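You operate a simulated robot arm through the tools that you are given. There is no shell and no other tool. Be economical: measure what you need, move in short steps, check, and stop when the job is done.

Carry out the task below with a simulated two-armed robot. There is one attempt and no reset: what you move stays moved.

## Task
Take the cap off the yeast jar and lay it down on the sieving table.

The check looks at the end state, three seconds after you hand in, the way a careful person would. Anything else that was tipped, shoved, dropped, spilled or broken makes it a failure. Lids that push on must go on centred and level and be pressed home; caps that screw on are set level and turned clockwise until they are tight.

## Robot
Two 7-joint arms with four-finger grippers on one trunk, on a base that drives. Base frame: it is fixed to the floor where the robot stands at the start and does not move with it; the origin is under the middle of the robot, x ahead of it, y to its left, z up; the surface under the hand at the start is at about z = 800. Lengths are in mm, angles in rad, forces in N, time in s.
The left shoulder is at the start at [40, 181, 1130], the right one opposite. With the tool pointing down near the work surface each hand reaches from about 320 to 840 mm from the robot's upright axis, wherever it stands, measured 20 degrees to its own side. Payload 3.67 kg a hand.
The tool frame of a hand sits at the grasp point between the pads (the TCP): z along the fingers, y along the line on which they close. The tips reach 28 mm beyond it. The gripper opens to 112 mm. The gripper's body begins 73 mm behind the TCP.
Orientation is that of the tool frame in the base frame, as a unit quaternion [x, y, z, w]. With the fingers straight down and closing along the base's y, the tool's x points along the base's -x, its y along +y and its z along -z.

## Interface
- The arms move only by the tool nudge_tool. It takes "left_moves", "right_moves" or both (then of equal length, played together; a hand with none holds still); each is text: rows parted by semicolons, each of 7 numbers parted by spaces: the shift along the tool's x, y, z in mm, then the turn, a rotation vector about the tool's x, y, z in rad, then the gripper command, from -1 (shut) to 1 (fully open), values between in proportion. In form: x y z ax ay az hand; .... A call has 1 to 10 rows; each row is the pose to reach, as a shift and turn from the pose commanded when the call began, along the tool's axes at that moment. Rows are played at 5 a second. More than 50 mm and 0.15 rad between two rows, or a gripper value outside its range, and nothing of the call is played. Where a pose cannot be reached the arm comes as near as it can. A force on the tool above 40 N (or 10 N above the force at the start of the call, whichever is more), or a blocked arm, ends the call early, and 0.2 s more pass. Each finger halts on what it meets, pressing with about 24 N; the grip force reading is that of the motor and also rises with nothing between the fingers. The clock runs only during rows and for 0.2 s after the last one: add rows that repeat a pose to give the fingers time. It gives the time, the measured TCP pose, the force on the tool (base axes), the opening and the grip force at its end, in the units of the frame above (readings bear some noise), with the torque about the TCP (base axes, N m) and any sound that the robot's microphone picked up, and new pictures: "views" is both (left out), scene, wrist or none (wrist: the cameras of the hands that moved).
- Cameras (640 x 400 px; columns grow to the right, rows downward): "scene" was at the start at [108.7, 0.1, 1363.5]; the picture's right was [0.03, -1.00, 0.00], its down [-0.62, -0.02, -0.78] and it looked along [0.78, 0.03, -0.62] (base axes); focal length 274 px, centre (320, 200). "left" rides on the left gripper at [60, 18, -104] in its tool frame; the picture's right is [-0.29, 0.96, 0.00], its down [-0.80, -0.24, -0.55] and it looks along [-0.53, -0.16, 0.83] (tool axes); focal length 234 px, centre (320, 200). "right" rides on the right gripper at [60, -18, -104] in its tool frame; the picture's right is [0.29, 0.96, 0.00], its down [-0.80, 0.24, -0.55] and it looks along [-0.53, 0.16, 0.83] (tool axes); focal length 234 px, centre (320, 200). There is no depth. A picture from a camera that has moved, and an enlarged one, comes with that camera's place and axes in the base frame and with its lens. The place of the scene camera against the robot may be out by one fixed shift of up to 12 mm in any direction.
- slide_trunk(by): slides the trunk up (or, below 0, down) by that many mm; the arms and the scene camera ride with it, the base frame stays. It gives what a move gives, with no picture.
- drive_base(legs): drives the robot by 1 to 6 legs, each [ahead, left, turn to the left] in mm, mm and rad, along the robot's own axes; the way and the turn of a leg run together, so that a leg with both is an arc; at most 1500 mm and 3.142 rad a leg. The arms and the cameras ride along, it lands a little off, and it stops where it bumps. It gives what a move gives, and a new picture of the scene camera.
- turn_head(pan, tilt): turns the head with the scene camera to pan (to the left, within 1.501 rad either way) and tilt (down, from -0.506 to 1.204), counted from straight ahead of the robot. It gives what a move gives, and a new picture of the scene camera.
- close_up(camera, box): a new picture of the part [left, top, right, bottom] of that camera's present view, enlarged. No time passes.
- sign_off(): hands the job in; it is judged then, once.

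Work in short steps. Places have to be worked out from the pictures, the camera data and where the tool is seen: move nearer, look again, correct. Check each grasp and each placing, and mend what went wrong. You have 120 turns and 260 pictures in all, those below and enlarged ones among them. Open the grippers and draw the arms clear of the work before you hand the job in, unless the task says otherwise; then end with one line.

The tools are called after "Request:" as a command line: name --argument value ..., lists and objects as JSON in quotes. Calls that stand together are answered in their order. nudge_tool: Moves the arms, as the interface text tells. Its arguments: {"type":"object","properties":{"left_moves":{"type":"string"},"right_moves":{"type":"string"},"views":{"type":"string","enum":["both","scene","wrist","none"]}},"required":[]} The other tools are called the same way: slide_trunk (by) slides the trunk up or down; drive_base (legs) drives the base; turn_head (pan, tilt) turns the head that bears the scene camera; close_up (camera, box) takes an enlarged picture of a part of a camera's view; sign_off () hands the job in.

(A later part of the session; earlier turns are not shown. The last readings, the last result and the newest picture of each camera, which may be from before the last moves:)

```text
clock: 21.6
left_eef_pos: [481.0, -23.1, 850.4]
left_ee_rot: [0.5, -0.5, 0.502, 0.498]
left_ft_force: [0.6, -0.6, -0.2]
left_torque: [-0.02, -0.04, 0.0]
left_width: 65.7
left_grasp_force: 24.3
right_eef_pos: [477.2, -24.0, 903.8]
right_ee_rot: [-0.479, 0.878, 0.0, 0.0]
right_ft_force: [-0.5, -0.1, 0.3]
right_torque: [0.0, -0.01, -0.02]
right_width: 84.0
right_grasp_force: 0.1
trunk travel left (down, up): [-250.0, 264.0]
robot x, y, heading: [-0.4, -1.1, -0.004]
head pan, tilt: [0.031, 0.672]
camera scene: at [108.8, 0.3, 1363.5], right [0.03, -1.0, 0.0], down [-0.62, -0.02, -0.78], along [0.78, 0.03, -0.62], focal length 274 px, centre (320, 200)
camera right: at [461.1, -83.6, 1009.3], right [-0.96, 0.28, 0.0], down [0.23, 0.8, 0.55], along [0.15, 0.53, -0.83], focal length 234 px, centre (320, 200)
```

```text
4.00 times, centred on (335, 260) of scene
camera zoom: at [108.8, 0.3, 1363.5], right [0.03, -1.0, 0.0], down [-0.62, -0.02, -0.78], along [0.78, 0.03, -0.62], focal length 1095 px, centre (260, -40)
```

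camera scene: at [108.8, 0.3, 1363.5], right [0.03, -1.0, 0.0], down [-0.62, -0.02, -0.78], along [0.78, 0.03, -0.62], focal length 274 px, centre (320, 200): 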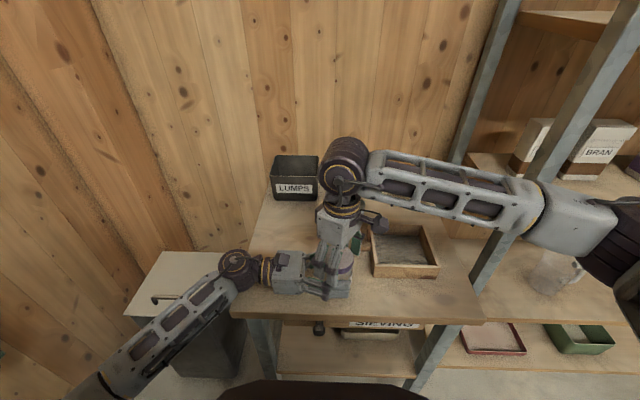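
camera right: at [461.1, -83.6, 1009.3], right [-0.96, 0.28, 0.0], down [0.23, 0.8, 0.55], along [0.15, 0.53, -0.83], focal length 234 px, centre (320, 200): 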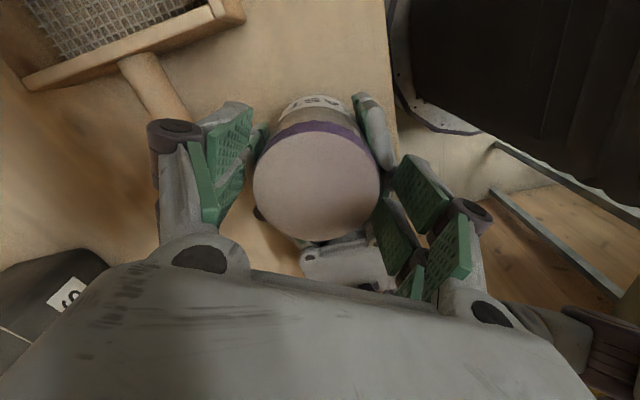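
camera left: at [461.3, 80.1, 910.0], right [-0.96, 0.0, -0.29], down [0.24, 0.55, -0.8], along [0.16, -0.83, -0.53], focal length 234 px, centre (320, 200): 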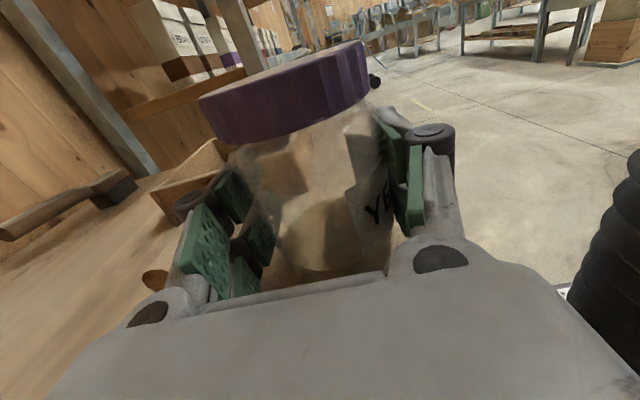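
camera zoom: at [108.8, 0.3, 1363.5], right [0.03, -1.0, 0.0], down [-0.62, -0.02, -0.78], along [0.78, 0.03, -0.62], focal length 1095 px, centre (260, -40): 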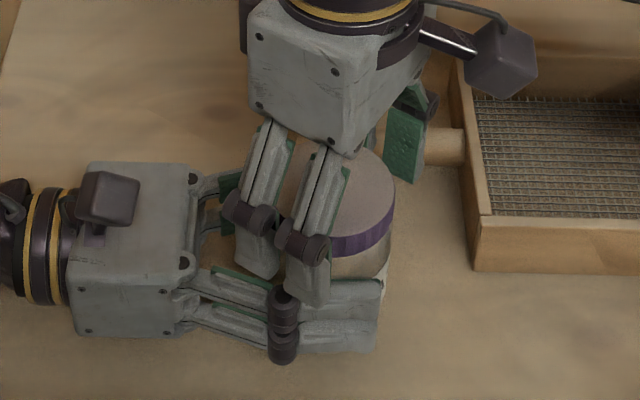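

The cap looks level and undisturbed, centre ≈ (477,-25). I rewind the open right hand clockwise for a fresh, longer stroke.

Request:
nudge_tool --right_moves "0 0 0 0 0 0.145 0.5; 0 0 0 0 0 0.29 0.5; 0 0 0 0 0 0.435 0.5; 0 0 0 0 0 0.58 0.5; 0 0 0 0 0 0.725 0.5; 0 0 0 0 0 0.87 0.5; 0 0 0 0 0 1.015 0.5; 0 0 0 0 0 1.16 0.5; 0 0 0 0 0 1.305 0.5; 0 0 0 0 0 1.45 0.5" --views "none"

Request:
nudge_tool --right_moves "0 0 0 0 0 0.145 0.5; 0 0 0 0 0 0.29 0.5; 0 0 0 0 0 0.435 0.5; 0 0 0 0 0 0.58 0.5; 0 0 0 0 0 0.725 0.5; 0 0 0 0 0 0.725 0.5" --views "wrist"

Request:
close_up --camera "left" --box '[150, 0, 500, 200]'

```text
clock: 23.8
left_eef_pos: [478.5, -24.1, 849.5]
left_ee_rot: [0.499, -0.501, 0.502, 0.498]
left_ft_force: [0.4, 0.3, 0.4]
left_torque: [-0.01, 0.03, -0.03]
left_width: 65.6
left_grasp_force: 24.1
right_eef_pos: [477.2, -24.7, 906.3]
right_ee_rot: [0.223, 0.975, 0.0, -0.001]
right_ft_force: [0.4, 0.9, -0.2]
right_torque: [0.0, 0.0, -0.03]
right_width: 84.2
right_grasp_force: 0.2
trunk travel left (down, up): [-250.0, 264.0]
robot x, y, heading: [-2.8, -3.3, -0.001]
head pan, tilt: [0.031, 0.672]
```

```text
clock: 25.2
left_eef_pos: [480.5, -23.1, 849.7]
left_ee_rot: [0.499, -0.501, 0.501, 0.498]
left_ft_force: [-0.2, 0.4, 0.6]
left_torque: [0.01, -0.03, 0.0]
left_width: 65.9
left_grasp_force: 23.7
right_eef_pos: [476.7, -22.6, 905.9]
right_ee_rot: [0.554, 0.832, 0.0, 0.0]
right_ft_force: [0.1, -0.2, 0.3]
right_torque: [0.02, 0.0, 0.01]
right_width: 84.0
right_grasp_force: 0.1
trunk travel left (down, up): [-250.0, 264.0]
robot x, y, heading: [0.5, 1.8, -0.005]
head pan, tilt: [0.031, 0.672]
camera right: at [438.9, 24.8, 1009.8], right [0.77, 0.63, 0.0], down [0.53, -0.64, 0.55], along [0.35, -0.43, -0.83], focal length 234 px, centre (320, 200)
```

right: 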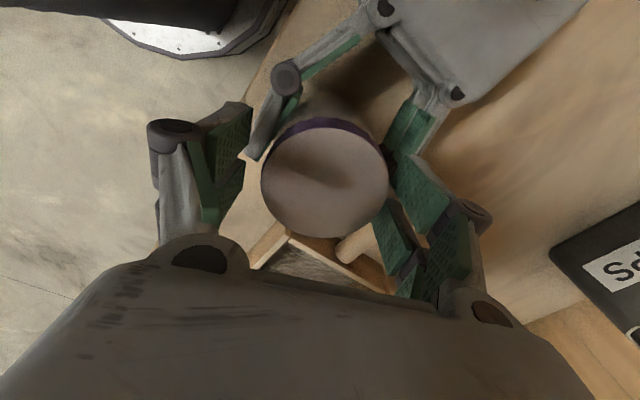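

```text
1.83 times, centred on (325, 100) of left
camera zoom: at [461.5, 80.1, 909.8], right [-0.96, 0.0, -0.29], down [0.24, 0.55, -0.8], along [0.16, -0.83, -0.53], focal length 428 px, centre (311, 383)
```

zoom: 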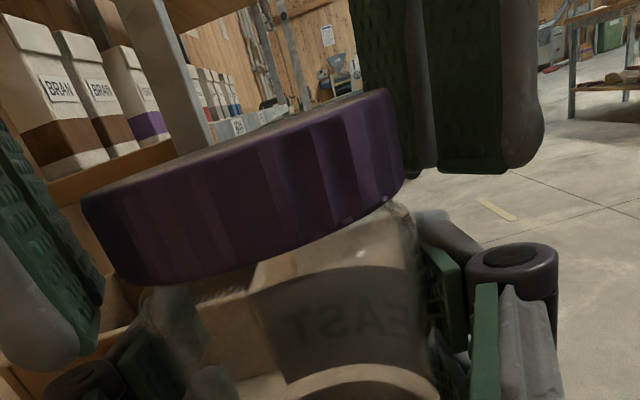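

Jar and cap are undisturbed. I regrip the cap and twist counter-clockwise again.

Request:
nudge_tool --right_moves "0 0 0 0 0 0 0.3; 0 0 0 0 0 0 0.1; 0 0 0 0 0 0 -0.5; 0 0 0 0 0 0 -1; 0 0 0 0 0 -0.1 -1; 0 0 0 0 0 -0.2 -1; 0 0 0 0 0 -0.3 -1; 0 0 0 0 0 -0.4 -1; 0 0 0 0 0 -0.5 -1" --views "none"

Request:
close_up --camera "left" --box '[150, 0, 500, 200]'

Request:
nudge_tool --right_moves "0 0 0 0 0 -0.1 -1; 0 0 0 0 0 -0.2 -1; 0 0 0 0 0 -0.3 -1; 0 0 0 0 0 -0.4 -1" --views "none"

Request:
close_up --camera "left" --box '[150, 0, 500, 200]'

```text
clock: 27.2
left_eef_pos: [478.3, -24.6, 849.6]
left_ee_rot: [-0.499, 0.501, -0.501, -0.499]
left_ft_force: [-28.4, -13.1, 0.6]
left_torque: [0.23, -0.77, 0.81]
left_width: 64.7
left_grasp_force: 23.4
right_eef_pos: [478.1, -23.8, 906.7]
right_ee_rot: [0.332, 0.943, 0.0, 0.001]
right_ft_force: [28.6, 11.9, 1.8]
right_torque: [0.38, -0.74, -0.79]
right_width: 65.3
right_grasp_force: 24.3
trunk travel left (down, up): [-250.0, 264.0]
robot x, y, heading: [-1.3, -2.5, -0.001]
head pan, tilt: [0.031, 0.672]
```

```text
1.83 times, centred on (325, 100) of left
camera zoom: at [460.5, 79.5, 909.9], right [-0.96, 0.0, -0.29], down [0.24, 0.55, -0.8], along [0.16, -0.83, -0.53], focal length 428 px, centre (311, 383)
```

zoom: 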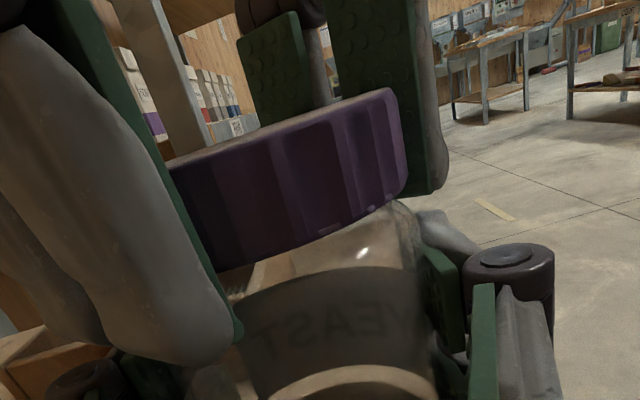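

```text
clock: 28.2
left_eef_pos: [479.7, -24.7, 849.7]
left_ee_rot: [-0.499, 0.502, -0.501, -0.498]
left_ft_force: [-20.1, -15.3, 1.2]
left_torque: [0.33, -0.47, 0.64]
left_width: 64.3
left_grasp_force: 24.1
right_eef_pos: [477.3, -24.6, 906.0]
right_ee_rot: [0.136, 0.991, 0.001, 0.0]
right_ft_force: [21.9, 14.9, 3.7]
right_torque: [0.35, -0.64, -0.54]
right_width: 65.9
right_grasp_force: 24.2
trunk travel left (down, up): [-250.0, 264.0]
robot x, y, heading: [-3.0, 0.1, -0.002]
head pan, tilt: [0.031, 0.672]
```

```text
1.83 times, centred on (325, 100) of left
camera zoom: at [461.4, 80.1, 909.9], right [-0.96, 0.0, -0.29], down [0.24, 0.55, -0.8], along [0.16, -0.83, -0.53], focal length 428 px, centre (311, 383)
```

zoom: 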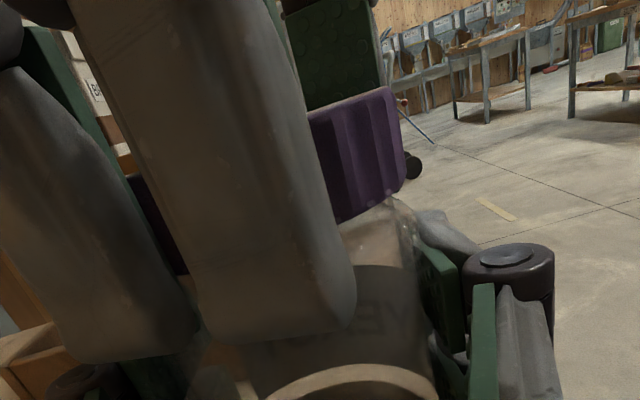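

The jar label moved with the cap this time, and there is a side force of about 27 N: the right hand is turning off the cap's axis, which wastes the left grip. I shift the right hand 1.5 mm along that force to see how it eases.

Request:
nudge_tool --right_moves "-0.5 0.6 0 0 0 0 -1; -0.98 1.15 0 0 0 0 -1; -0.98 1.15 0 0 0 0 -1" --views "none"

```text
clock: 29.0
left_eef_pos: [480.5, -24.2, 849.5]
left_ee_rot: [-0.499, 0.501, -0.501, -0.499]
left_ft_force: [-10.4, -6.1, 0.3]
left_torque: [-0.16, -0.23, 0.09]
left_width: 64.7
left_grasp_force: 23.7
right_eef_pos: [477.7, -23.3, 905.3]
right_ee_rot: [0.137, 0.991, -0.001, 0.0]
right_ft_force: [9.7, 6.8, 5.0]
right_torque: [0.27, -0.15, -0.08]
right_width: 65.5
right_grasp_force: 23.9
trunk travel left (down, up): [-250.0, 264.0]
robot x, y, heading: [0.9, -4.2, 0.0]
head pan, tilt: [0.031, 0.672]
```

Side stiffness is about 10 N/mm, so the cap axis lies about 3 mm along the hand's +x at the grasp angle. I'll release, rewind, and re-centre the right hand by that amount.

Request:
nudge_tool --right_moves "0 0 0 0 0 0 0.4; 0 0 0 0 0 0 0.4; 1.5 0.6 0 0 0 0.145 0.4; 2.9 1.2 0 0 0 0.29 0.4; 2.9 1.2 0 0 0 0.435 0.4; 2.9 1.2 0 0 0 0.58 0.4; 2.9 1.2 0 0 0 0.725 0.4; 2.9 1.2 0 0 0 0.87 0.4; 2.9 1.2 0 0 0 0.9 0.4; 2.9 1.2 0 0 0 0.9 0.4" --views "none"

Request:
close_up --camera "right" --box '[240, 100, 400, 250]'

Request:
close_up --camera "left" --box '[150, 0, 500, 200]'

```text
clock: 31.2
left_eef_pos: [479.1, -24.0, 850.2]
left_ee_rot: [0.499, -0.501, 0.502, 0.498]
left_ft_force: [0.9, 0.0, -0.3]
left_torque: [-0.07, 0.03, 0.0]
left_width: 64.5
left_grasp_force: 24.0
right_eef_pos: [476.2, -19.7, 905.9]
right_ee_rot: [0.555, 0.832, 0.0, 0.0]
right_ft_force: [0.6, -0.1, 0.2]
right_torque: [-0.02, 0.0, -0.01]
right_width: 78.3
right_grasp_force: 0.0
trunk travel left (down, up): [-250.0, 264.0]
robot x, y, heading: [-2.2, 0.8, 0.001]
head pan, tilt: [0.031, 0.672]
```

```text
2.67 times, centred on (320, 175) of right
camera zoom: at [437.5, 27.7, 1009.7], right [0.77, 0.63, 0.0], down [0.53, -0.64, 0.55], along [0.35, -0.43, -0.83], focal length 624 px, centre (320, 267)
```

zoom: 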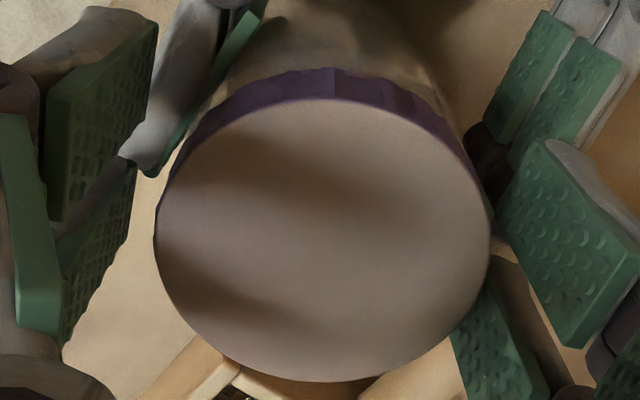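

```text
1.83 times, centred on (325, 100) of left
camera zoom: at [461.4, 80.1, 909.9], right [-0.96, 0.0, -0.29], down [0.24, 0.55, -0.8], along [0.16, -0.83, -0.53], focal length 428 px, centre (311, 383)
```

zoom: 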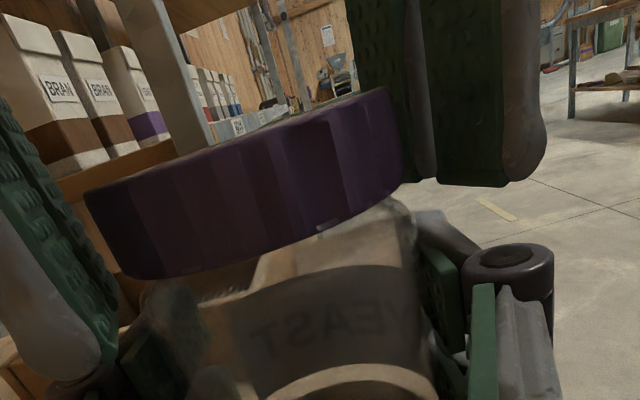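

Fitting the cap's rim in this view puts its centre nearer (480,-24), in conflict with the force reading. I test it: grip here, read the force, then turn 0.2 rad and read again.

Request:
nudge_tool --right_moves "0 0 0 0 0 0 0.25; 0 0 0 0 0 0 0.1; 0 0 0 0 0 0 -0.5; 0 0 0 0 0 0 -1; 0 0 0 0 0 0 -1" --views "none"

Request:
nudge_tool --right_moves "0 0 0 0 0 -0.1 -1; 0 0 0 0 0 -0.2 -1; 0 0 0 0 0 -0.2 -1" --views "none"

```text
clock: 32.4
left_eef_pos: [477.9, -24.1, 849.9]
left_ee_rot: [-0.498, 0.502, -0.501, -0.499]
left_ft_force: [-15.5, -6.0, 0.1]
left_torque: [0.0, -0.42, 0.05]
left_width: 64.7
left_grasp_force: 24.2
right_eef_pos: [476.7, -20.4, 906.3]
right_ee_rot: [0.556, 0.831, 0.001, 0.001]
right_ft_force: [16.5, 5.1, 5.8]
right_torque: [0.13, -0.47, 0.02]
right_width: 66.1
right_grasp_force: 23.6
trunk travel left (down, up): [-250.0, 264.0]
robot x, y, heading: [-1.1, 0.5, -0.0]
head pan, tilt: [0.031, 0.672]
```

```text
clock: 33.2
left_eef_pos: [478.6, -23.8, 850.9]
left_ee_rot: [-0.497, 0.503, -0.501, -0.499]
left_ft_force: [-17.8, -6.6, 0.3]
left_torque: [0.09, -0.45, 0.45]
left_width: 64.5
left_grasp_force: 24.2
right_eef_pos: [475.7, -20.6, 905.8]
right_ee_rot: [0.468, 0.884, 0.001, -0.001]
right_ft_force: [17.4, 7.0, 1.7]
right_torque: [0.16, -0.46, -0.35]
right_width: 65.5
right_grasp_force: 24.0
trunk travel left (down, up): [-250.0, 264.0]
robot x, y, heading: [-1.6, 0.6, -0.005]
head pan, tilt: [0.031, 0.672]
```

The side force appears on closing, so the hand is off along its closing line by about 1.7 mm. I shift it to the cap's centre and read the force.

Request:
nudge_tool --right_moves "-0.6 0.7 0 0 0 0 -1; -1.3 1.5 0 0 0 0 -1; -1.3 1.5 0 0 0 0 -1" --views "none"

Request:
nudge_tool --right_moves "0 0 0 0 0 -0.1 -1; 0 0 0 0 0 -0.2 -1; 0 0 0 0 0 -0.2 -1" --views "none"

Request:
nudge_tool --right_moves "0 0 0 0 0 -0.1 -1; 0 0 0 0 0 -0.2 -1; 0 0 0 0 0 -0.2 -1" --views "none"

Request:
close_up --camera "left" --box '[150, 0, 500, 200]'

```text
clock: 34.0
left_eef_pos: [479.4, -24.7, 850.8]
left_ee_rot: [0.499, -0.501, 0.502, 0.498]
left_ft_force: [-7.3, -12.3, 0.3]
left_torque: [0.34, -0.02, 0.17]
left_width: 64.5
left_grasp_force: 23.6
right_eef_pos: [477.5, -21.4, 905.5]
right_ee_rot: [0.468, 0.884, 0.0, -0.002]
right_ft_force: [7.2, 12.5, 0.3]
right_torque: [0.38, -0.42, -0.11]
right_width: 65.0
right_grasp_force: 23.6
trunk travel left (down, up): [-250.0, 264.0]
robot x, y, heading: [2.0, -0.4, -0.002]
head pan, tilt: [0.031, 0.672]
```

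```text
clock: 34.8
left_eef_pos: [480.7, -23.4, 850.4]
left_ee_rot: [-0.499, 0.502, -0.501, -0.498]
left_ft_force: [-10.8, 8.7, 1.1]
left_torque: [-0.31, -0.4, 0.35]
left_width: 64.5
left_grasp_force: 23.9
right_eef_pos: [478.5, -23.5, 906.2]
right_ee_rot: [0.378, 0.926, -0.001, 0.001]
right_ft_force: [12.3, -9.0, 0.9]
right_torque: [-0.25, -0.32, -0.27]
right_width: 65.1
right_grasp_force: 24.4
trunk travel left (down, up): [-250.0, 264.0]
robot x, y, heading: [1.1, 1.7, -0.002]
head pan, tilt: [0.031, 0.672]
```

```text
clock: 35.6
left_eef_pos: [478.1, -26.0, 850.8]
left_ee_rot: [-0.498, 0.502, -0.5, -0.5]
left_ft_force: [-15.8, -10.7, 1.7]
left_torque: [0.28, -0.55, 0.54]
left_width: 65.6
left_grasp_force: 23.9
right_eef_pos: [477.5, -20.0, 906.6]
right_ee_rot: [0.283, 0.959, 0.002, -0.001]
right_ft_force: [15.5, 9.6, -2.3]
right_torque: [0.3, -0.29, -0.43]
right_width: 64.8
right_grasp_force: 24.0
trunk travel left (down, up): [-250.0, 264.0]
robot x, y, heading: [2.5, -2.0, -0.002]
head pan, tilt: [0.031, 0.672]
```

```text
1.83 times, centred on (325, 100) of left
camera zoom: at [460.6, 79.1, 909.9], right [-0.96, 0.0, -0.29], down [0.24, 0.55, -0.8], along [0.16, -0.83, -0.53], focal length 428 px, centre (311, 383)
```

zoom: 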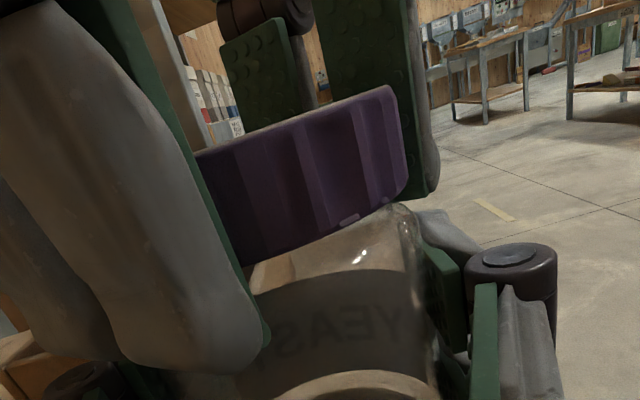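

The jar's label moves much less than the hand turns, and the cap's top edge in this view has crept up slightly, so it seems to be unscrewing. I keep turning.

Request:
nudge_tool --right_moves "0 0 0 0 0 -0.14 -1; 0 0 0 0 0 -0.28 -1; 0 0 0 0 0 -0.42 -1; 0 0 0 0 0 -0.56 -1; 0 0 0 0 0 -0.7 -1; 0 0 0 0 0 -0.84 -1; 0 0 0 0 0 -0.98 -1; 0 0 0 0 0 -1.12 -1; 0 0 0 0 0 -1.26 -1; 0 0 0 0 0 -1.4 -1" --views "none"

Request:
close_up --camera "left" --box '[150, 0, 500, 200]'

Request:
close_up --camera "right" --box '[240, 80, 420, 250]'

```text
clock: 37.8
left_eef_pos: [478.9, -25.1, 850.6]
left_ee_rot: [0.5, -0.5, 0.501, 0.499]
left_ft_force: [-7.6, -4.0, -0.3]
left_torque: [-0.2, 0.23, 0.2]
left_width: 64.8
left_grasp_force: 23.9
right_eef_pos: [478.2, -21.4, 905.3]
right_ee_rot: [-0.403, 0.915, 0.0, 0.001]
right_ft_force: [7.1, 3.8, -1.9]
right_torque: [0.4, -0.68, -0.13]
right_width: 65.5
right_grasp_force: 24.3
trunk travel left (down, up): [-250.0, 264.0]
robot x, y, heading: [2.7, 0.8, -0.0]
head pan, tilt: [0.031, 0.672]
```

```text
1.83 times, centred on (325, 100) of left
camera zoom: at [461.2, 79.9, 909.8], right [-0.96, 0.0, -0.29], down [0.24, 0.55, -0.8], along [0.16, -0.83, -0.53], focal length 428 px, centre (311, 383)
```

zoom: 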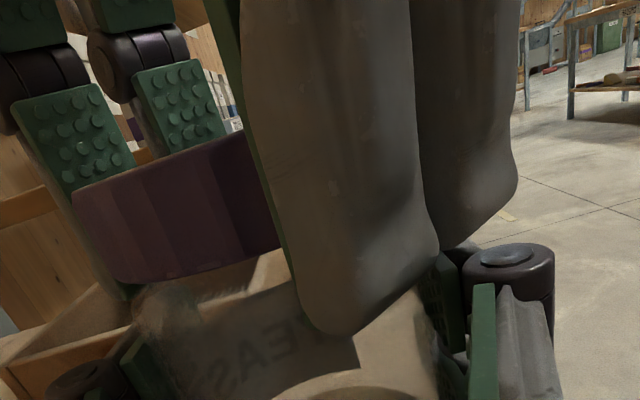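

```text
2.35 times, centred on (330, 165) of right
camera zoom: at [451.9, -77.0, 1009.5], right [-0.9, 0.44, 0.0], down [0.36, 0.75, 0.55], along [0.24, 0.5, -0.83], focal length 551 px, centre (296, 282)
```

zoom: 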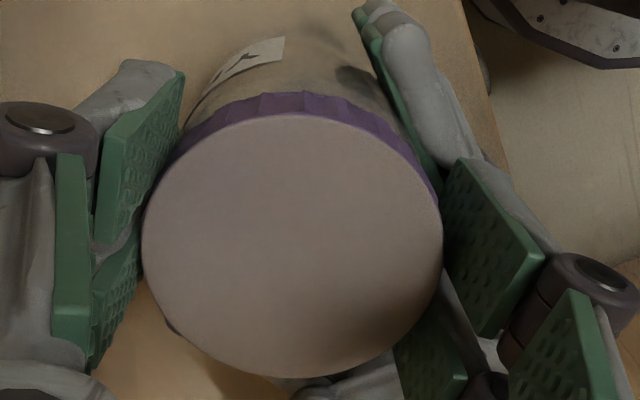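

The jar has slipped some, but relative turn continues and the torque dropped to 0.13 N·m. I release, re-centre slightly, rewind and turn again.

Request:
nudge_tool --right_moves "0 0 0 0 0 0 0.4; 0 0 0 0 0 0 0.4; -1.2 -0.9 0 0 0 0.145 0.4; -1.2 -0.9 0 0 0 0.29 0.4; -1.2 -0.9 0 0 0 0.435 0.4; -1.2 -0.9 0 0 0 0.58 0.4; -1.2 -0.9 0 0 0 0.725 0.4; -1.2 -0.9 0 0 0 0.87 0.4; -1.2 -0.9 0 0 0 1.015 0.4; -1.2 -0.9 0 0 0 1.16 0.4" --views "none"

Request:
nudge_tool --right_moves "0 0 0 0 0 0.145 0.4; 0 0 0 0 0 0.29 0.4; 0 0 0 0 0 0.435 0.4; 0 0 0 0 0 0.58 0.4; 0 0 0 0 0 0.725 0.4; 0 0 0 0 0 0.87 0.4; 0 0 0 0 0 0.87 0.4" --views "wrist"

Request:
close_up --camera "left" --box '[150, 0, 500, 200]'

Request:
close_up --camera "right" --box '[240, 100, 400, 250]'

```text
clock: 40.0
left_eef_pos: [480.3, -24.0, 850.2]
left_ee_rot: [0.499, -0.501, 0.501, 0.499]
left_ft_force: [1.5, -0.3, -1.5]
left_torque: [0.02, 0.02, -0.02]
left_width: 64.5
left_grasp_force: 24.2
right_eef_pos: [480.5, -21.4, 904.8]
right_ee_rot: [0.168, 0.986, 0.0, 0.0]
right_ft_force: [0.1, -0.5, -0.6]
right_torque: [-0.01, 0.03, -0.01]
right_width: 78.6
right_grasp_force: 0.1
trunk travel left (down, up): [-250.0, 264.0]
robot x, y, heading: [1.3, -1.5, 0.002]
head pan, tilt: [0.031, 0.672]
```

```text
clock: 41.6
left_eef_pos: [479.3, -23.9, 850.2]
left_ee_rot: [-0.499, 0.502, -0.501, -0.498]
left_ft_force: [-0.3, -1.2, -0.9]
left_torque: [-0.04, 0.01, -0.04]
left_width: 64.5
left_grasp_force: 23.8
right_eef_pos: [479.1, -20.8, 906.1]
right_ee_rot: [0.567, 0.823, -0.001, 0.0]
right_ft_force: [-0.2, 0.0, 0.0]
right_torque: [0.01, -0.02, -0.01]
right_width: 78.4
right_grasp_force: 0.0
trunk travel left (down, up): [-250.0, 264.0]
robot x, y, heading: [0.4, 1.3, 0.003]
head pan, tilt: [0.031, 0.672]
camera right: at [442.5, 28.6, 1009.9], right [0.79, 0.61, 0.0], down [0.51, -0.66, 0.55], along [0.34, -0.44, -0.83], focal length 234 px, centre (320, 200)
```

right: 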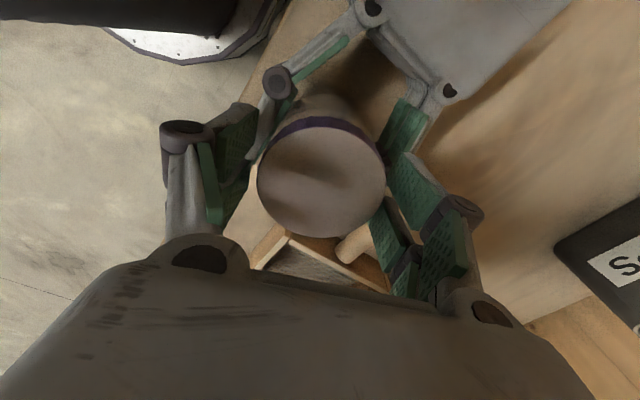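

```text
1.83 times, centred on (325, 100) of left
camera zoom: at [461.5, 80.1, 909.8], right [-0.96, 0.0, -0.29], down [0.24, 0.55, -0.8], along [0.16, -0.83, -0.53], focal length 428 px, centre (311, 383)
```

zoom: 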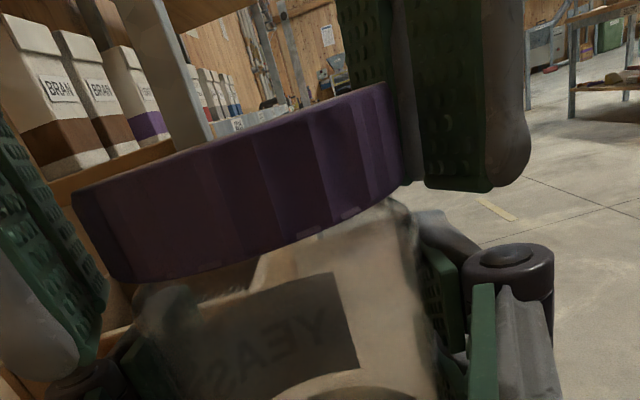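

```text
2.67 times, centred on (320, 175) of right
camera zoom: at [442.5, 28.6, 1009.9], right [0.79, 0.61, 0.0], down [0.51, -0.66, 0.55], along [0.34, -0.44, -0.83], focal length 624 px, centre (320, 267)
```

zoom: 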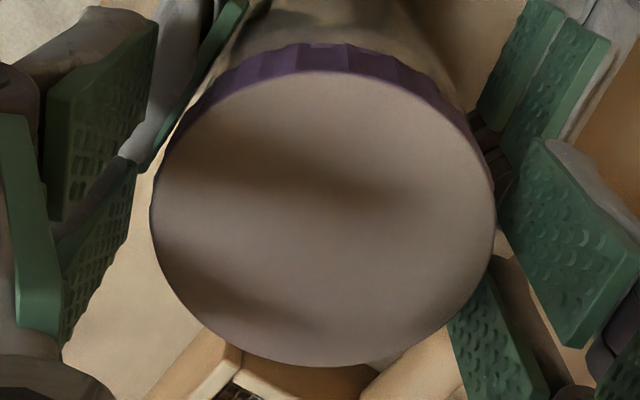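

The cap has clearly risen 2–3 mm, so it's unscrewing. I raise the hand 2 mm, regrip and turn again.

Request:
nudge_tool --right_moves "0 0 -2 0 0 0 0.25; 0 0 -2 0 0 0 0.1; 0 0 -2 0 0 0 -0.5; 0 0 -2 0 0 0 -1; 0 0 -2 0 0 -0.14 -1; 0 0 -2 0 0 -0.28 -1; 0 0 -2 0 0 -0.42 -1; 0 0 -2 0 0 -0.56 -1; 0 0 -2 0 0 -0.7 -1; 0 0 -2 0 0 -0.84 -1" --views "none"

Request:
nudge_tool --right_moves "0 0 0 0 0 -0.14 -1; 0 0 0 0 0 -0.28 -1; 0 0 0 0 0 -0.42 -1; 0 0 0 0 0 -0.56 -1; 0 0 0 0 0 -0.7 -1; 0 0 0 0 0 -0.84 -1; 0 0 0 0 0 -0.98 -1; 0 0 0 0 0 -1.12 -1; 0 0 0 0 0 -1.26 -1; 0 0 0 0 0 -1.4 -1" --views "none"

Request:
close_up --camera "left" --box '[150, 0, 500, 200]'

Request:
close_up --camera "right" --box '[240, 80, 420, 250]'

```text
clock: 43.8
left_eef_pos: [478.5, -25.7, 848.9]
left_ee_rot: [-0.498, 0.503, -0.5, -0.499]
left_ft_force: [-21.7, -9.5, -2.0]
left_torque: [0.12, -0.72, 0.74]
left_width: 65.1
left_grasp_force: 24.4
right_eef_pos: [479.3, -21.3, 908.2]
right_ee_rot: [0.181, 0.983, 0.001, 0.002]
right_ft_force: [23.2, 8.2, 1.3]
right_torque: [0.32, -0.55, -0.66]
right_width: 65.8
right_grasp_force: 23.4
trunk travel left (down, up): [-250.0, 264.0]
robot x, y, heading: [-1.2, -1.2, -0.002]
head pan, tilt: [0.031, 0.672]
```

```text
clock: 46.0
left_eef_pos: [478.4, -23.8, 849.6]
left_ee_rot: [0.5, -0.501, 0.501, 0.499]
left_ft_force: [0.5, -2.2, 1.4]
left_torque: [0.07, 0.13, 0.75]
left_width: 65.8
left_grasp_force: 23.9
right_eef_pos: [478.7, -20.2, 907.8]
right_ee_rot: [-0.495, 0.869, 0.0, 0.001]
right_ft_force: [-0.4, 2.7, -1.8]
right_torque: [0.15, -0.15, -0.72]
right_width: 65.4
right_grasp_force: 24.2
trunk travel left (down, up): [-250.0, 264.0]
robot x, y, heading: [3.0, -0.6, 0.002]
head pan, tilt: [0.031, 0.672]
```

```text
1.83 times, centred on (325, 100) of left
camera zoom: at [461.6, 80.1, 909.9], right [-0.96, 0.0, -0.29], down [0.24, 0.55, -0.8], along [0.16, -0.83, -0.53], focal length 428 px, centre (311, 383)
```

zoom: 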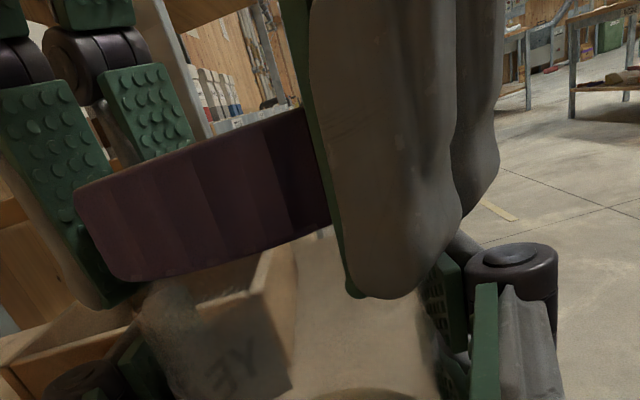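

```text
2.35 times, centred on (330, 165) of right
camera zoom: at [465.5, -81.3, 1011.4], right [-0.97, 0.24, 0.0], down [0.2, 0.81, 0.55], along [0.13, 0.54, -0.83], focal length 551 px, centre (296, 282)
```

zoom: 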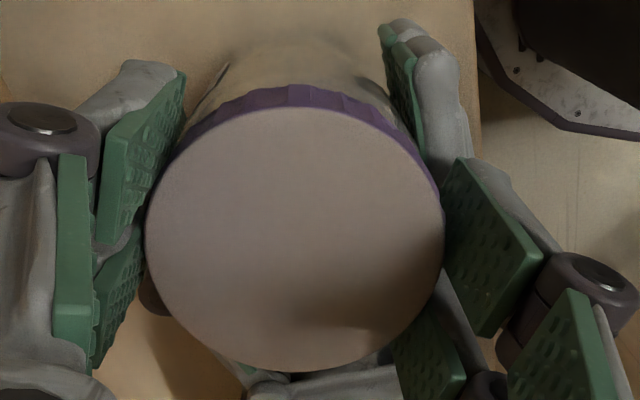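

Another stroke done, with the cap still climbing. I release, rewind and repeat with the hand raised a little.

Request:
nudge_tool --right_moves "0 0 0 0 0 0 0.4; 0 0 0 0 0 0 0.4; 0 0 0 0 0 0.145 0.4; 0 0 0 0 0 0.29 0.4; 0 0 0 0 0 0.435 0.4; 0 0 0 0 0 0.58 0.4; 0 0 0 0 0 0.725 0.4; 0 0 0 0 0 0.87 0.4; 0 0 0 0 0 1.015 0.4; 0 0 0 0 0 1.16 0.4" --views "none"

Request:
nudge_tool --right_moves "0 0 0 0 0 0.145 0.4; 0 0 0 0 0 0.29 0.4; 0 0 0 0 0 0.435 0.4; 0 0 0 0 0 0.58 0.4; 0 0 0 0 0 0.725 0.4; 0 0 0 0 0 0.87 0.4; 0 0 0 0 0 1.015 0.4; 0 0 0 0 0 1.16 0.4; 0 0 0 0 0 1.16 0.4" --views "none"

Request:
close_up --camera "left" --box '[150, 0, 500, 200]'

Request:
close_up --camera "right" --box '[240, 100, 400, 250]'

```text
clock: 48.2
left_eef_pos: [480.2, -22.9, 850.4]
left_ee_rot: [0.499, -0.501, 0.502, 0.498]
left_ft_force: [-0.2, -0.1, -0.4]
left_torque: [-0.03, 0.02, -0.01]
left_width: 65.7
left_grasp_force: 23.7
right_eef_pos: [479.5, -21.1, 907.8]
right_ee_rot: [0.064, 0.998, 0.0, 0.0]
right_ft_force: [-0.4, -0.8, 0.0]
right_torque: [-0.02, -0.01, -0.03]
right_width: 78.3
right_grasp_force: 0.0
trunk travel left (down, up): [-250.0, 264.0]
robot x, y, heading: [0.1, 2.1, 0.002]
head pan, tilt: [0.031, 0.672]
```

```text
clock: 50.2
left_eef_pos: [479.7, -25.6, 848.9]
left_ee_rot: [0.499, -0.501, 0.501, 0.498]
left_ft_force: [0.6, 0.8, 0.2]
left_torque: [0.01, 0.0, 0.01]
left_width: 65.6
left_grasp_force: 23.8
right_eef_pos: [479.8, -20.7, 907.4]
right_ee_rot: [0.599, 0.8, 0.0, -0.001]
right_ft_force: [-0.3, 0.8, -0.8]
right_torque: [0.0, 0.02, 0.01]
right_width: 78.5
right_grasp_force: 0.0
trunk travel left (down, up): [-250.0, 264.0]
robot x, y, heading: [0.0, 0.4, 0.002]
head pan, tilt: [0.031, 0.672]
```

```text
1.83 times, centred on (325, 100) of left
camera zoom: at [461.4, 80.1, 909.8], right [-0.96, 0.0, -0.29], down [0.24, 0.55, -0.8], along [0.16, -0.83, -0.53], focal length 428 px, centre (311, 383)
```

zoom: 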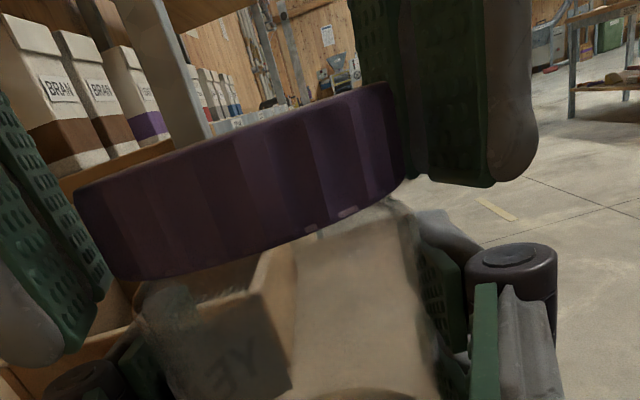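

```text
2.67 times, centred on (320, 175) of right
camera zoom: at [446.5, 31.6, 1011.7], right [0.84, 0.55, 0.0], down [0.45, -0.7, 0.55], along [0.3, -0.46, -0.83], focal length 624 px, centre (320, 267)
```

zoom: 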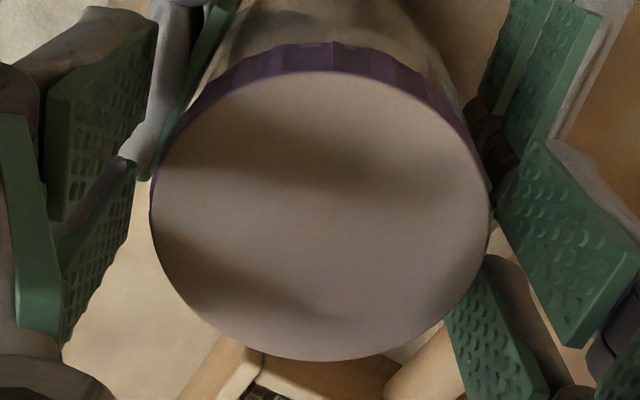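

The cap climbs about a millimetre a stroke. I go on with another full stroke.

Request:
nudge_tool --right_moves "0 0 0 0 0 0 0.25; 0 0 0 0 0 0 0.1; 0 0 0 0 0 0 -0.5; 0 0 0 0 0 0 -1; 0 0 -0.2 0 0 -0.14 -1; 0 0 -0.3 0 0 -0.28 -1; 0 0 -0.4 0 0 -0.42 -1; 0 0 -0.5 0 0 -0.56 -1; 0 0 -0.5 0 0 -0.7 -1; 0 0 -0.5 0 0 -0.84 -1" --views "none"

Request:
nudge_tool --right_moves "0 0 0 0 0 -0.14 -1; 0 0 0 0 0 -0.28 -1; 0 0 0 0 0 -0.42 -1; 0 0 -0.3 0 0 -0.56 -1; 0 0 -0.3 0 0 -0.7 -1; 0 0 -0.5 0 0 -0.84 -1; 0 0 -0.5 0 0 -0.98 -1; 0 0 -0.5 0 0 -1.12 -1; 0 0 -0.5 0 0 -1.26 -1; 0 0 -0.5 0 0 -1.4 -1" --views "none"

Request:
close_up --camera "left" --box '[150, 0, 500, 200]'

Request:
close_up --camera "scene" --box '[270, 210, 400, 310]'

```text
clock: 52.4
left_eef_pos: [478.5, -23.7, 851.0]
left_ee_rot: [-0.499, 0.501, -0.5, -0.5]
left_ft_force: [-4.4, -3.3, -0.5]
left_torque: [-0.2, 0.42, 0.72]
left_width: 65.5
left_grasp_force: 24.3
right_eef_pos: [478.1, -20.3, 908.6]
right_ee_rot: [0.22, 0.976, 0.0, 0.001]
right_ft_force: [3.9, 3.2, 0.5]
right_torque: [0.31, -0.54, -0.71]
right_width: 65.5
right_grasp_force: 23.9
trunk travel left (down, up): [-250.0, 264.0]
robot x, y, heading: [0.3, 1.6, 0.001]
head pan, tilt: [0.031, 0.672]
```

```text
clock: 54.6
left_eef_pos: [480.1, -23.6, 849.9]
left_ee_rot: [0.5, -0.501, 0.502, 0.498]
left_ft_force: [3.0, 1.0, -0.3]
left_torque: [-0.27, 0.61, 0.38]
left_width: 65.2
left_grasp_force: 24.2
right_eef_pos: [479.1, -21.6, 909.3]
right_ee_rot: [-0.461, 0.887, 0.0, -0.001]
right_ft_force: [-4.6, -0.5, 0.6]
right_torque: [0.2, -0.29, -0.42]
right_width: 65.5
right_grasp_force: 24.4
trunk travel left (down, up): [-250.0, 264.0]
robot x, y, heading: [0.2, 0.8, -0.005]
head pan, tilt: [0.031, 0.672]
```

```text
1.83 times, centred on (325, 100) of left
camera zoom: at [461.5, 80.3, 909.9], right [-0.96, 0.0, -0.29], down [0.24, 0.55, -0.8], along [0.16, -0.83, -0.53], focal length 428 px, centre (311, 383)
```

zoom: 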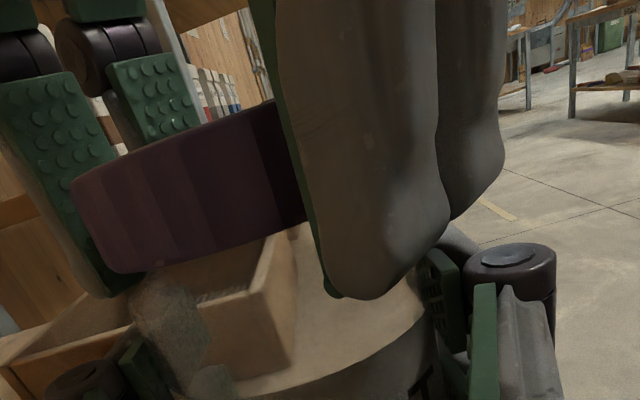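

```text
4.00 times, centred on (335, 260) of scene
camera zoom: at [108.5, 0.2, 1363.5], right [0.03, -1.0, 0.0], down [-0.62, -0.02, -0.78], along [0.78, 0.03, -0.62], focal length 1095 px, centre (260, -40)
```

zoom: 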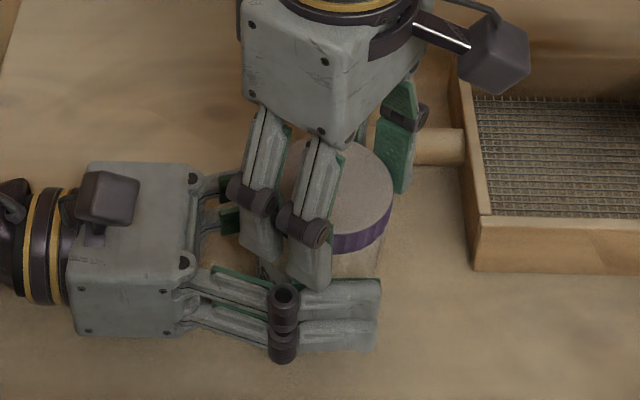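

The cap sits higher now, but something curved appears lower in the left view; I look at the whole jar to rule out tilting.

Request:
close_up --camera "left" --box '[140, 40, 500, 300]'

Request:
close_up --camera "right" --box '[220, 60, 420, 250]'

```text
1.54 times, centred on (320, 170) of left
camera zoom: at [461.5, 80.3, 909.9], right [-0.96, 0.0, -0.29], down [0.24, 0.55, -0.8], along [0.16, -0.83, -0.53], focal length 360 px, centre (320, 246)
```

zoom: 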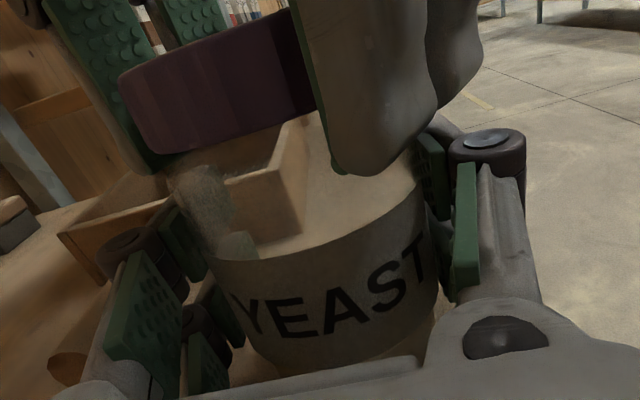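

```text
2.11 times, centred on (320, 155) of right
camera zoom: at [460.8, -80.4, 1012.7], right [-0.95, 0.32, 0.0], down [0.26, 0.79, 0.55], along [0.17, 0.53, -0.83], focal length 493 px, centre (320, 295)
```

zoom: 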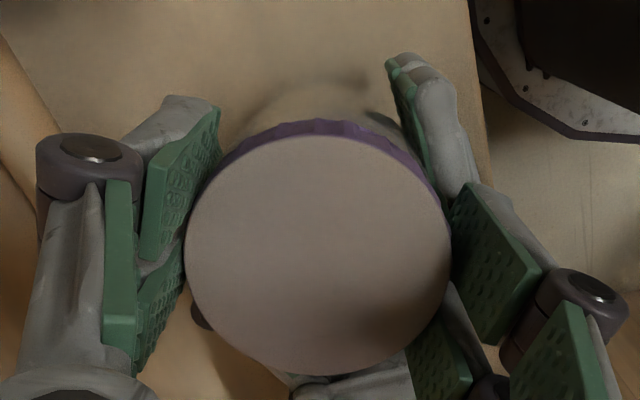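

The jar turned with the cap on that fast stroke; looking back, slow turns (≤0.3 rad/s) needed little torque and did not drag the jar. I turn slowly from here and follow torque and label.

Request:
nudge_tool --right_moves "0 0 0 0 0 -0.05 -1; 0 0 0 0 0 -0.1 -1; 0 0 0 0 0 -0.15 -1; 0 0 0 0 0 -0.2 -1; 0 0 0 0 0 -0.25 -1; 0 0 0 0 0 -0.3 -1; 0 0 0 0 0 -0.35 -1; 0 0 0 0 0 -0.4 -1; 0 0 0 0 0 -0.45 -1; 0 0 0 0 0 -0.5 -1" --views "none"

Request:
close_up --camera "left" --box '[140, 40, 500, 300]'

```text
clock: 56.8
left_eef_pos: [479.6, -24.0, 850.4]
left_ee_rot: [0.499, -0.501, 0.502, 0.498]
left_ft_force: [0.1, 1.4, 4.4]
left_torque: [0.0, 0.12, 0.16]
left_width: 64.4
left_grasp_force: 23.9
right_eef_pos: [478.6, -21.2, 909.2]
right_ee_rot: [-0.567, 0.824, 0.0, -0.001]
right_ft_force: [1.1, -1.2, -4.7]
right_torque: [-0.09, -0.15, -0.08]
right_width: 66.0
right_grasp_force: 23.6
right hand out of reach, approached as far as the arm can: row 6, 7, 8, 9, 10
trunk travel left (down, up): [-250.0, 264.0]
robot x, y, heading: [-0.2, -1.9, 0.004]
head pan, tilt: [0.031, 0.672]
```

```text
1.54 times, centred on (320, 170) of left
camera zoom: at [461.4, 80.1, 910.0], right [-0.96, 0.0, -0.29], down [0.24, 0.55, -0.8], along [0.16, -0.83, -0.53], focal length 360 px, centre (320, 246)
```

zoom: 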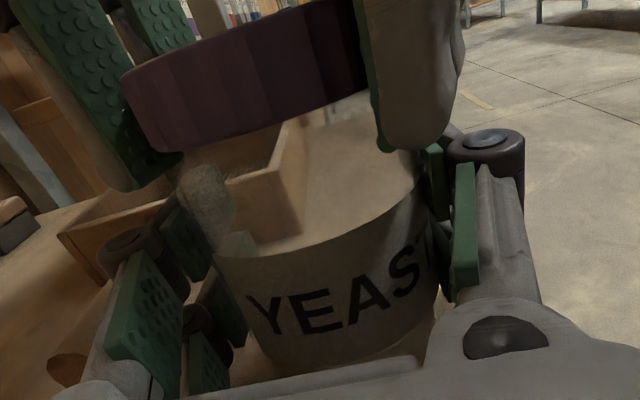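

That's the wrist's limit (yaw −1.2). I release and rewind, then grip and check the side force before a slow stroke.

Request:
nudge_tool --right_moves "0 0 0 0 0 0 0.4; 0 0 0 0 0 0.145 0.4; 0 0 0 0 0 0.29 0.4; 0 0 0 0 0 0.435 0.4; 0 0 0 0 0 0.58 0.4; 0 0 0 0 0 0.725 0.4; 0 0 0 0 0 0.87 0.4; 0 0 0 0 0 1.015 0.4; 0 0 0 0 0 1.16 0.4; 0 0 0 0 0 1.305 0.4" --views "none"

Request:
nudge_tool --right_moves "0 0 0 0 0 0.145 0.4; 0 0 0 0 0 0.29 0.4; 0 0 0 0 0 0.435 0.4; 0 0 0 0 0 0.58 0.4; 0 0 0 0 0 0.725 0.4; 0 0 0 0 0 0.87 0.4; 0 0 0 0 0 1.015 0.4; 0 0 0 0 0 1.16 0.4; 0 0 0 0 0 1.305 0.4; 0 0 0 0 0 1.305 0.4" --views "none"

Request:
close_up --camera "right" --box '[240, 100, 400, 250]'

Request:
close_up --camera "left" --box '[140, 40, 500, 300]'

Request:
nudge_tool --right_moves "0 0 0 0 0 0 0.25; 0 0 0 0 0 0 0.1; 0 0 0 0 0 0 -0.5; 0 0 0 0 0 0 -1; 0 0 0 0 0 0 -1" --views "none"

```text
clock: 59.0
left_eef_pos: [479.5, -24.1, 849.3]
left_ee_rot: [0.499, -0.501, 0.501, 0.499]
left_ft_force: [0.6, -1.8, 1.7]
left_torque: [-0.07, 0.03, 0.01]
left_width: 64.8
left_grasp_force: 23.9
right_eef_pos: [479.1, -20.0, 907.9]
right_ee_rot: [0.051, 0.999, 0.0, 0.0]
right_ft_force: [-0.2, 0.1, -0.2]
right_torque: [-0.01, -0.03, 0.01]
right_width: 78.4
right_grasp_force: 0.0
trunk travel left (down, up): [-250.0, 264.0]
robot x, y, heading: [-0.7, -2.8, 0.002]
head pan, tilt: [0.031, 0.672]
```

```text
clock: 61.2
left_eef_pos: [479.1, -23.9, 849.1]
left_ee_rot: [-0.499, 0.501, -0.501, -0.498]
left_ft_force: [0.0, -0.1, 1.3]
left_torque: [-0.05, 0.0, 0.03]
left_width: 64.6
left_grasp_force: 24.3
right_eef_pos: [479.8, -20.7, 909.2]
right_ee_rot: [0.647, 0.763, -0.001, 0.0]
right_ft_force: [-0.1, -0.4, 0.4]
right_torque: [0.01, 0.01, 0.01]
right_width: 78.3
right_grasp_force: 0.0
trunk travel left (down, up): [-250.0, 264.0]
robot x, y, heading: [-3.9, 0.5, 0.003]
head pan, tilt: [0.031, 0.672]
```

```text
2.67 times, centred on (320, 175) of right
camera zoom: at [453.2, 35.0, 1012.9], right [0.9, 0.44, 0.0], down [0.37, -0.75, 0.55], along [0.24, -0.5, -0.83], focal length 624 px, centre (320, 267)
```

zoom: 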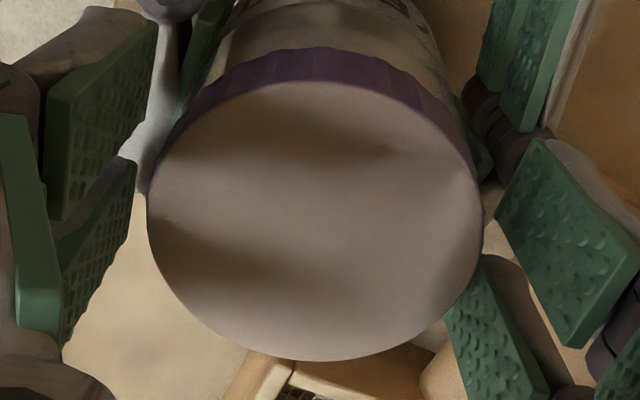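

```text
1.54 times, centred on (320, 170) of left
camera zoom: at [461.4, 80.1, 909.9], right [-0.96, 0.0, -0.29], down [0.24, 0.55, -0.8], along [0.16, -0.83, -0.53], focal length 360 px, centre (320, 246)
```

zoom: 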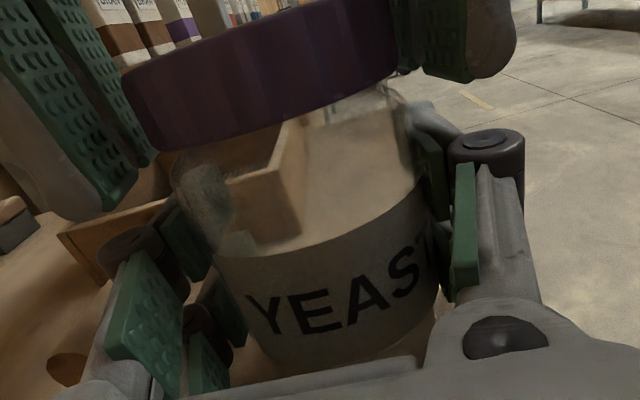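

```text
clock: 62.4
left_eef_pos: [480.1, -23.8, 850.7]
left_ee_rot: [0.499, -0.501, 0.502, 0.498]
left_ft_force: [4.2, -0.7, -0.7]
left_torque: [-0.05, 0.09, 0.37]
left_width: 64.2
left_grasp_force: 24.1
right_eef_pos: [480.2, -21.3, 909.4]
right_ee_rot: [0.646, 0.763, 0.0, 0.0]
right_ft_force: [-4.3, 0.4, 2.2]
right_torque: [-0.04, 0.15, -0.37]
right_width: 66.1
right_grasp_force: 23.8
trunk travel left (down, up): [-250.0, 264.0]
robot x, y, heading: [4.0, 3.3, -0.002]
head pan, tilt: [0.031, 0.672]
```

The jar's neck now shows beneath the cap, so it is well on its way up, and side force is just 4 N. Now a slow stroke.

Request:
nudge_tool --right_moves "0 0 0 0 0 -0.06 -1; 0 0 0 0 0 -0.12 -1; 0 0 0 0 0 -0.18 -1; 0 0 0 0 0 -0.24 -1; 0 0 0 0 0 -0.3 -1; 0 0 0 0 0 -0.36 -1; 0 0 0 0 0 -0.42 -1; 0 0 0 0 0 -0.48 -1; 0 0 0 0 0 -0.54 -1; 0 0 0 0 0 -0.6 -1" --views "none"

Request:
nudge_tool --right_moves "0 0 0 0 0 -0.06 -1; 0 0 0 0 0 -0.12 -1; 0 0 0 0 0 -0.18 -1; 0 0 0 0 0 -0.24 -1; 0 0 0 0 0 -0.3 -1; 0 0 0 0 0 -0.36 -1; 0 0 0 0 0 -0.42 -1; 0 0 0 0 0 -0.48 -1; 0 0 0 0 0 -0.54 -1; 0 0 0 0 0 -0.6 -1" --views "none"

Request:
close_up --camera "left" --box '[140, 40, 500, 300]'

```text
clock: 64.6
left_eef_pos: [478.1, -23.5, 849.7]
left_ee_rot: [-0.499, 0.501, -0.501, -0.499]
left_ft_force: [3.4, -1.3, 1.0]
left_torque: [-0.29, 0.71, 0.28]
left_width: 65.3
left_grasp_force: 23.6
right_eef_pos: [480.1, -20.7, 909.1]
right_ee_rot: [0.391, 0.92, 0.0, 0.0]
right_ft_force: [-2.7, 1.1, -0.7]
right_torque: [0.38, -0.44, -0.33]
right_width: 65.4
right_grasp_force: 23.8
trunk travel left (down, up): [-250.0, 264.0]
robot x, y, heading: [1.7, 0.8, -0.0]
head pan, tilt: [0.031, 0.672]
```

```text
clock: 66.8
left_eef_pos: [477.5, -24.5, 851.0]
left_ee_rot: [-0.499, 0.502, -0.501, -0.499]
left_ft_force: [-4.8, -3.5, -1.0]
left_torque: [-0.2, 0.53, 0.23]
left_width: 65.0
left_grasp_force: 23.5
right_eef_pos: [479.6, -19.7, 909.1]
right_ee_rot: [0.101, 0.995, 0.0, 0.0]
right_ft_force: [1.6, 2.9, 5.2]
right_torque: [0.23, -0.62, -0.27]
right_width: 65.7
right_grasp_force: 24.1
trunk travel left (down, up): [-250.0, 264.0]
robot x, y, heading: [-0.7, 1.1, -0.0]
head pan, tilt: [0.031, 0.672]
```

```text
1.54 times, centred on (320, 170) of left
camera zoom: at [460.7, 79.9, 910.0], right [-0.96, 0.0, -0.29], down [0.24, 0.55, -0.8], along [0.16, -0.83, -0.53], focal length 360 px, centre (320, 246)
```

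zoom: 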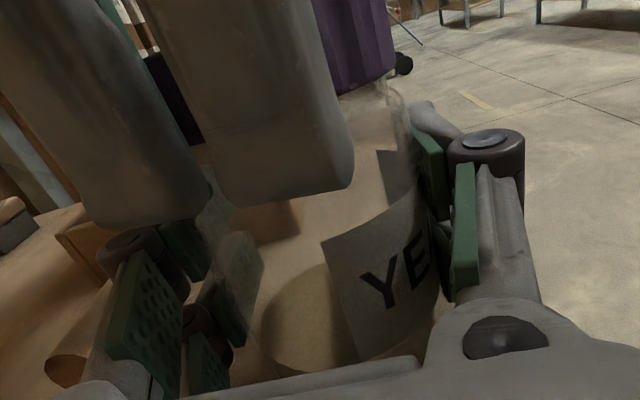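

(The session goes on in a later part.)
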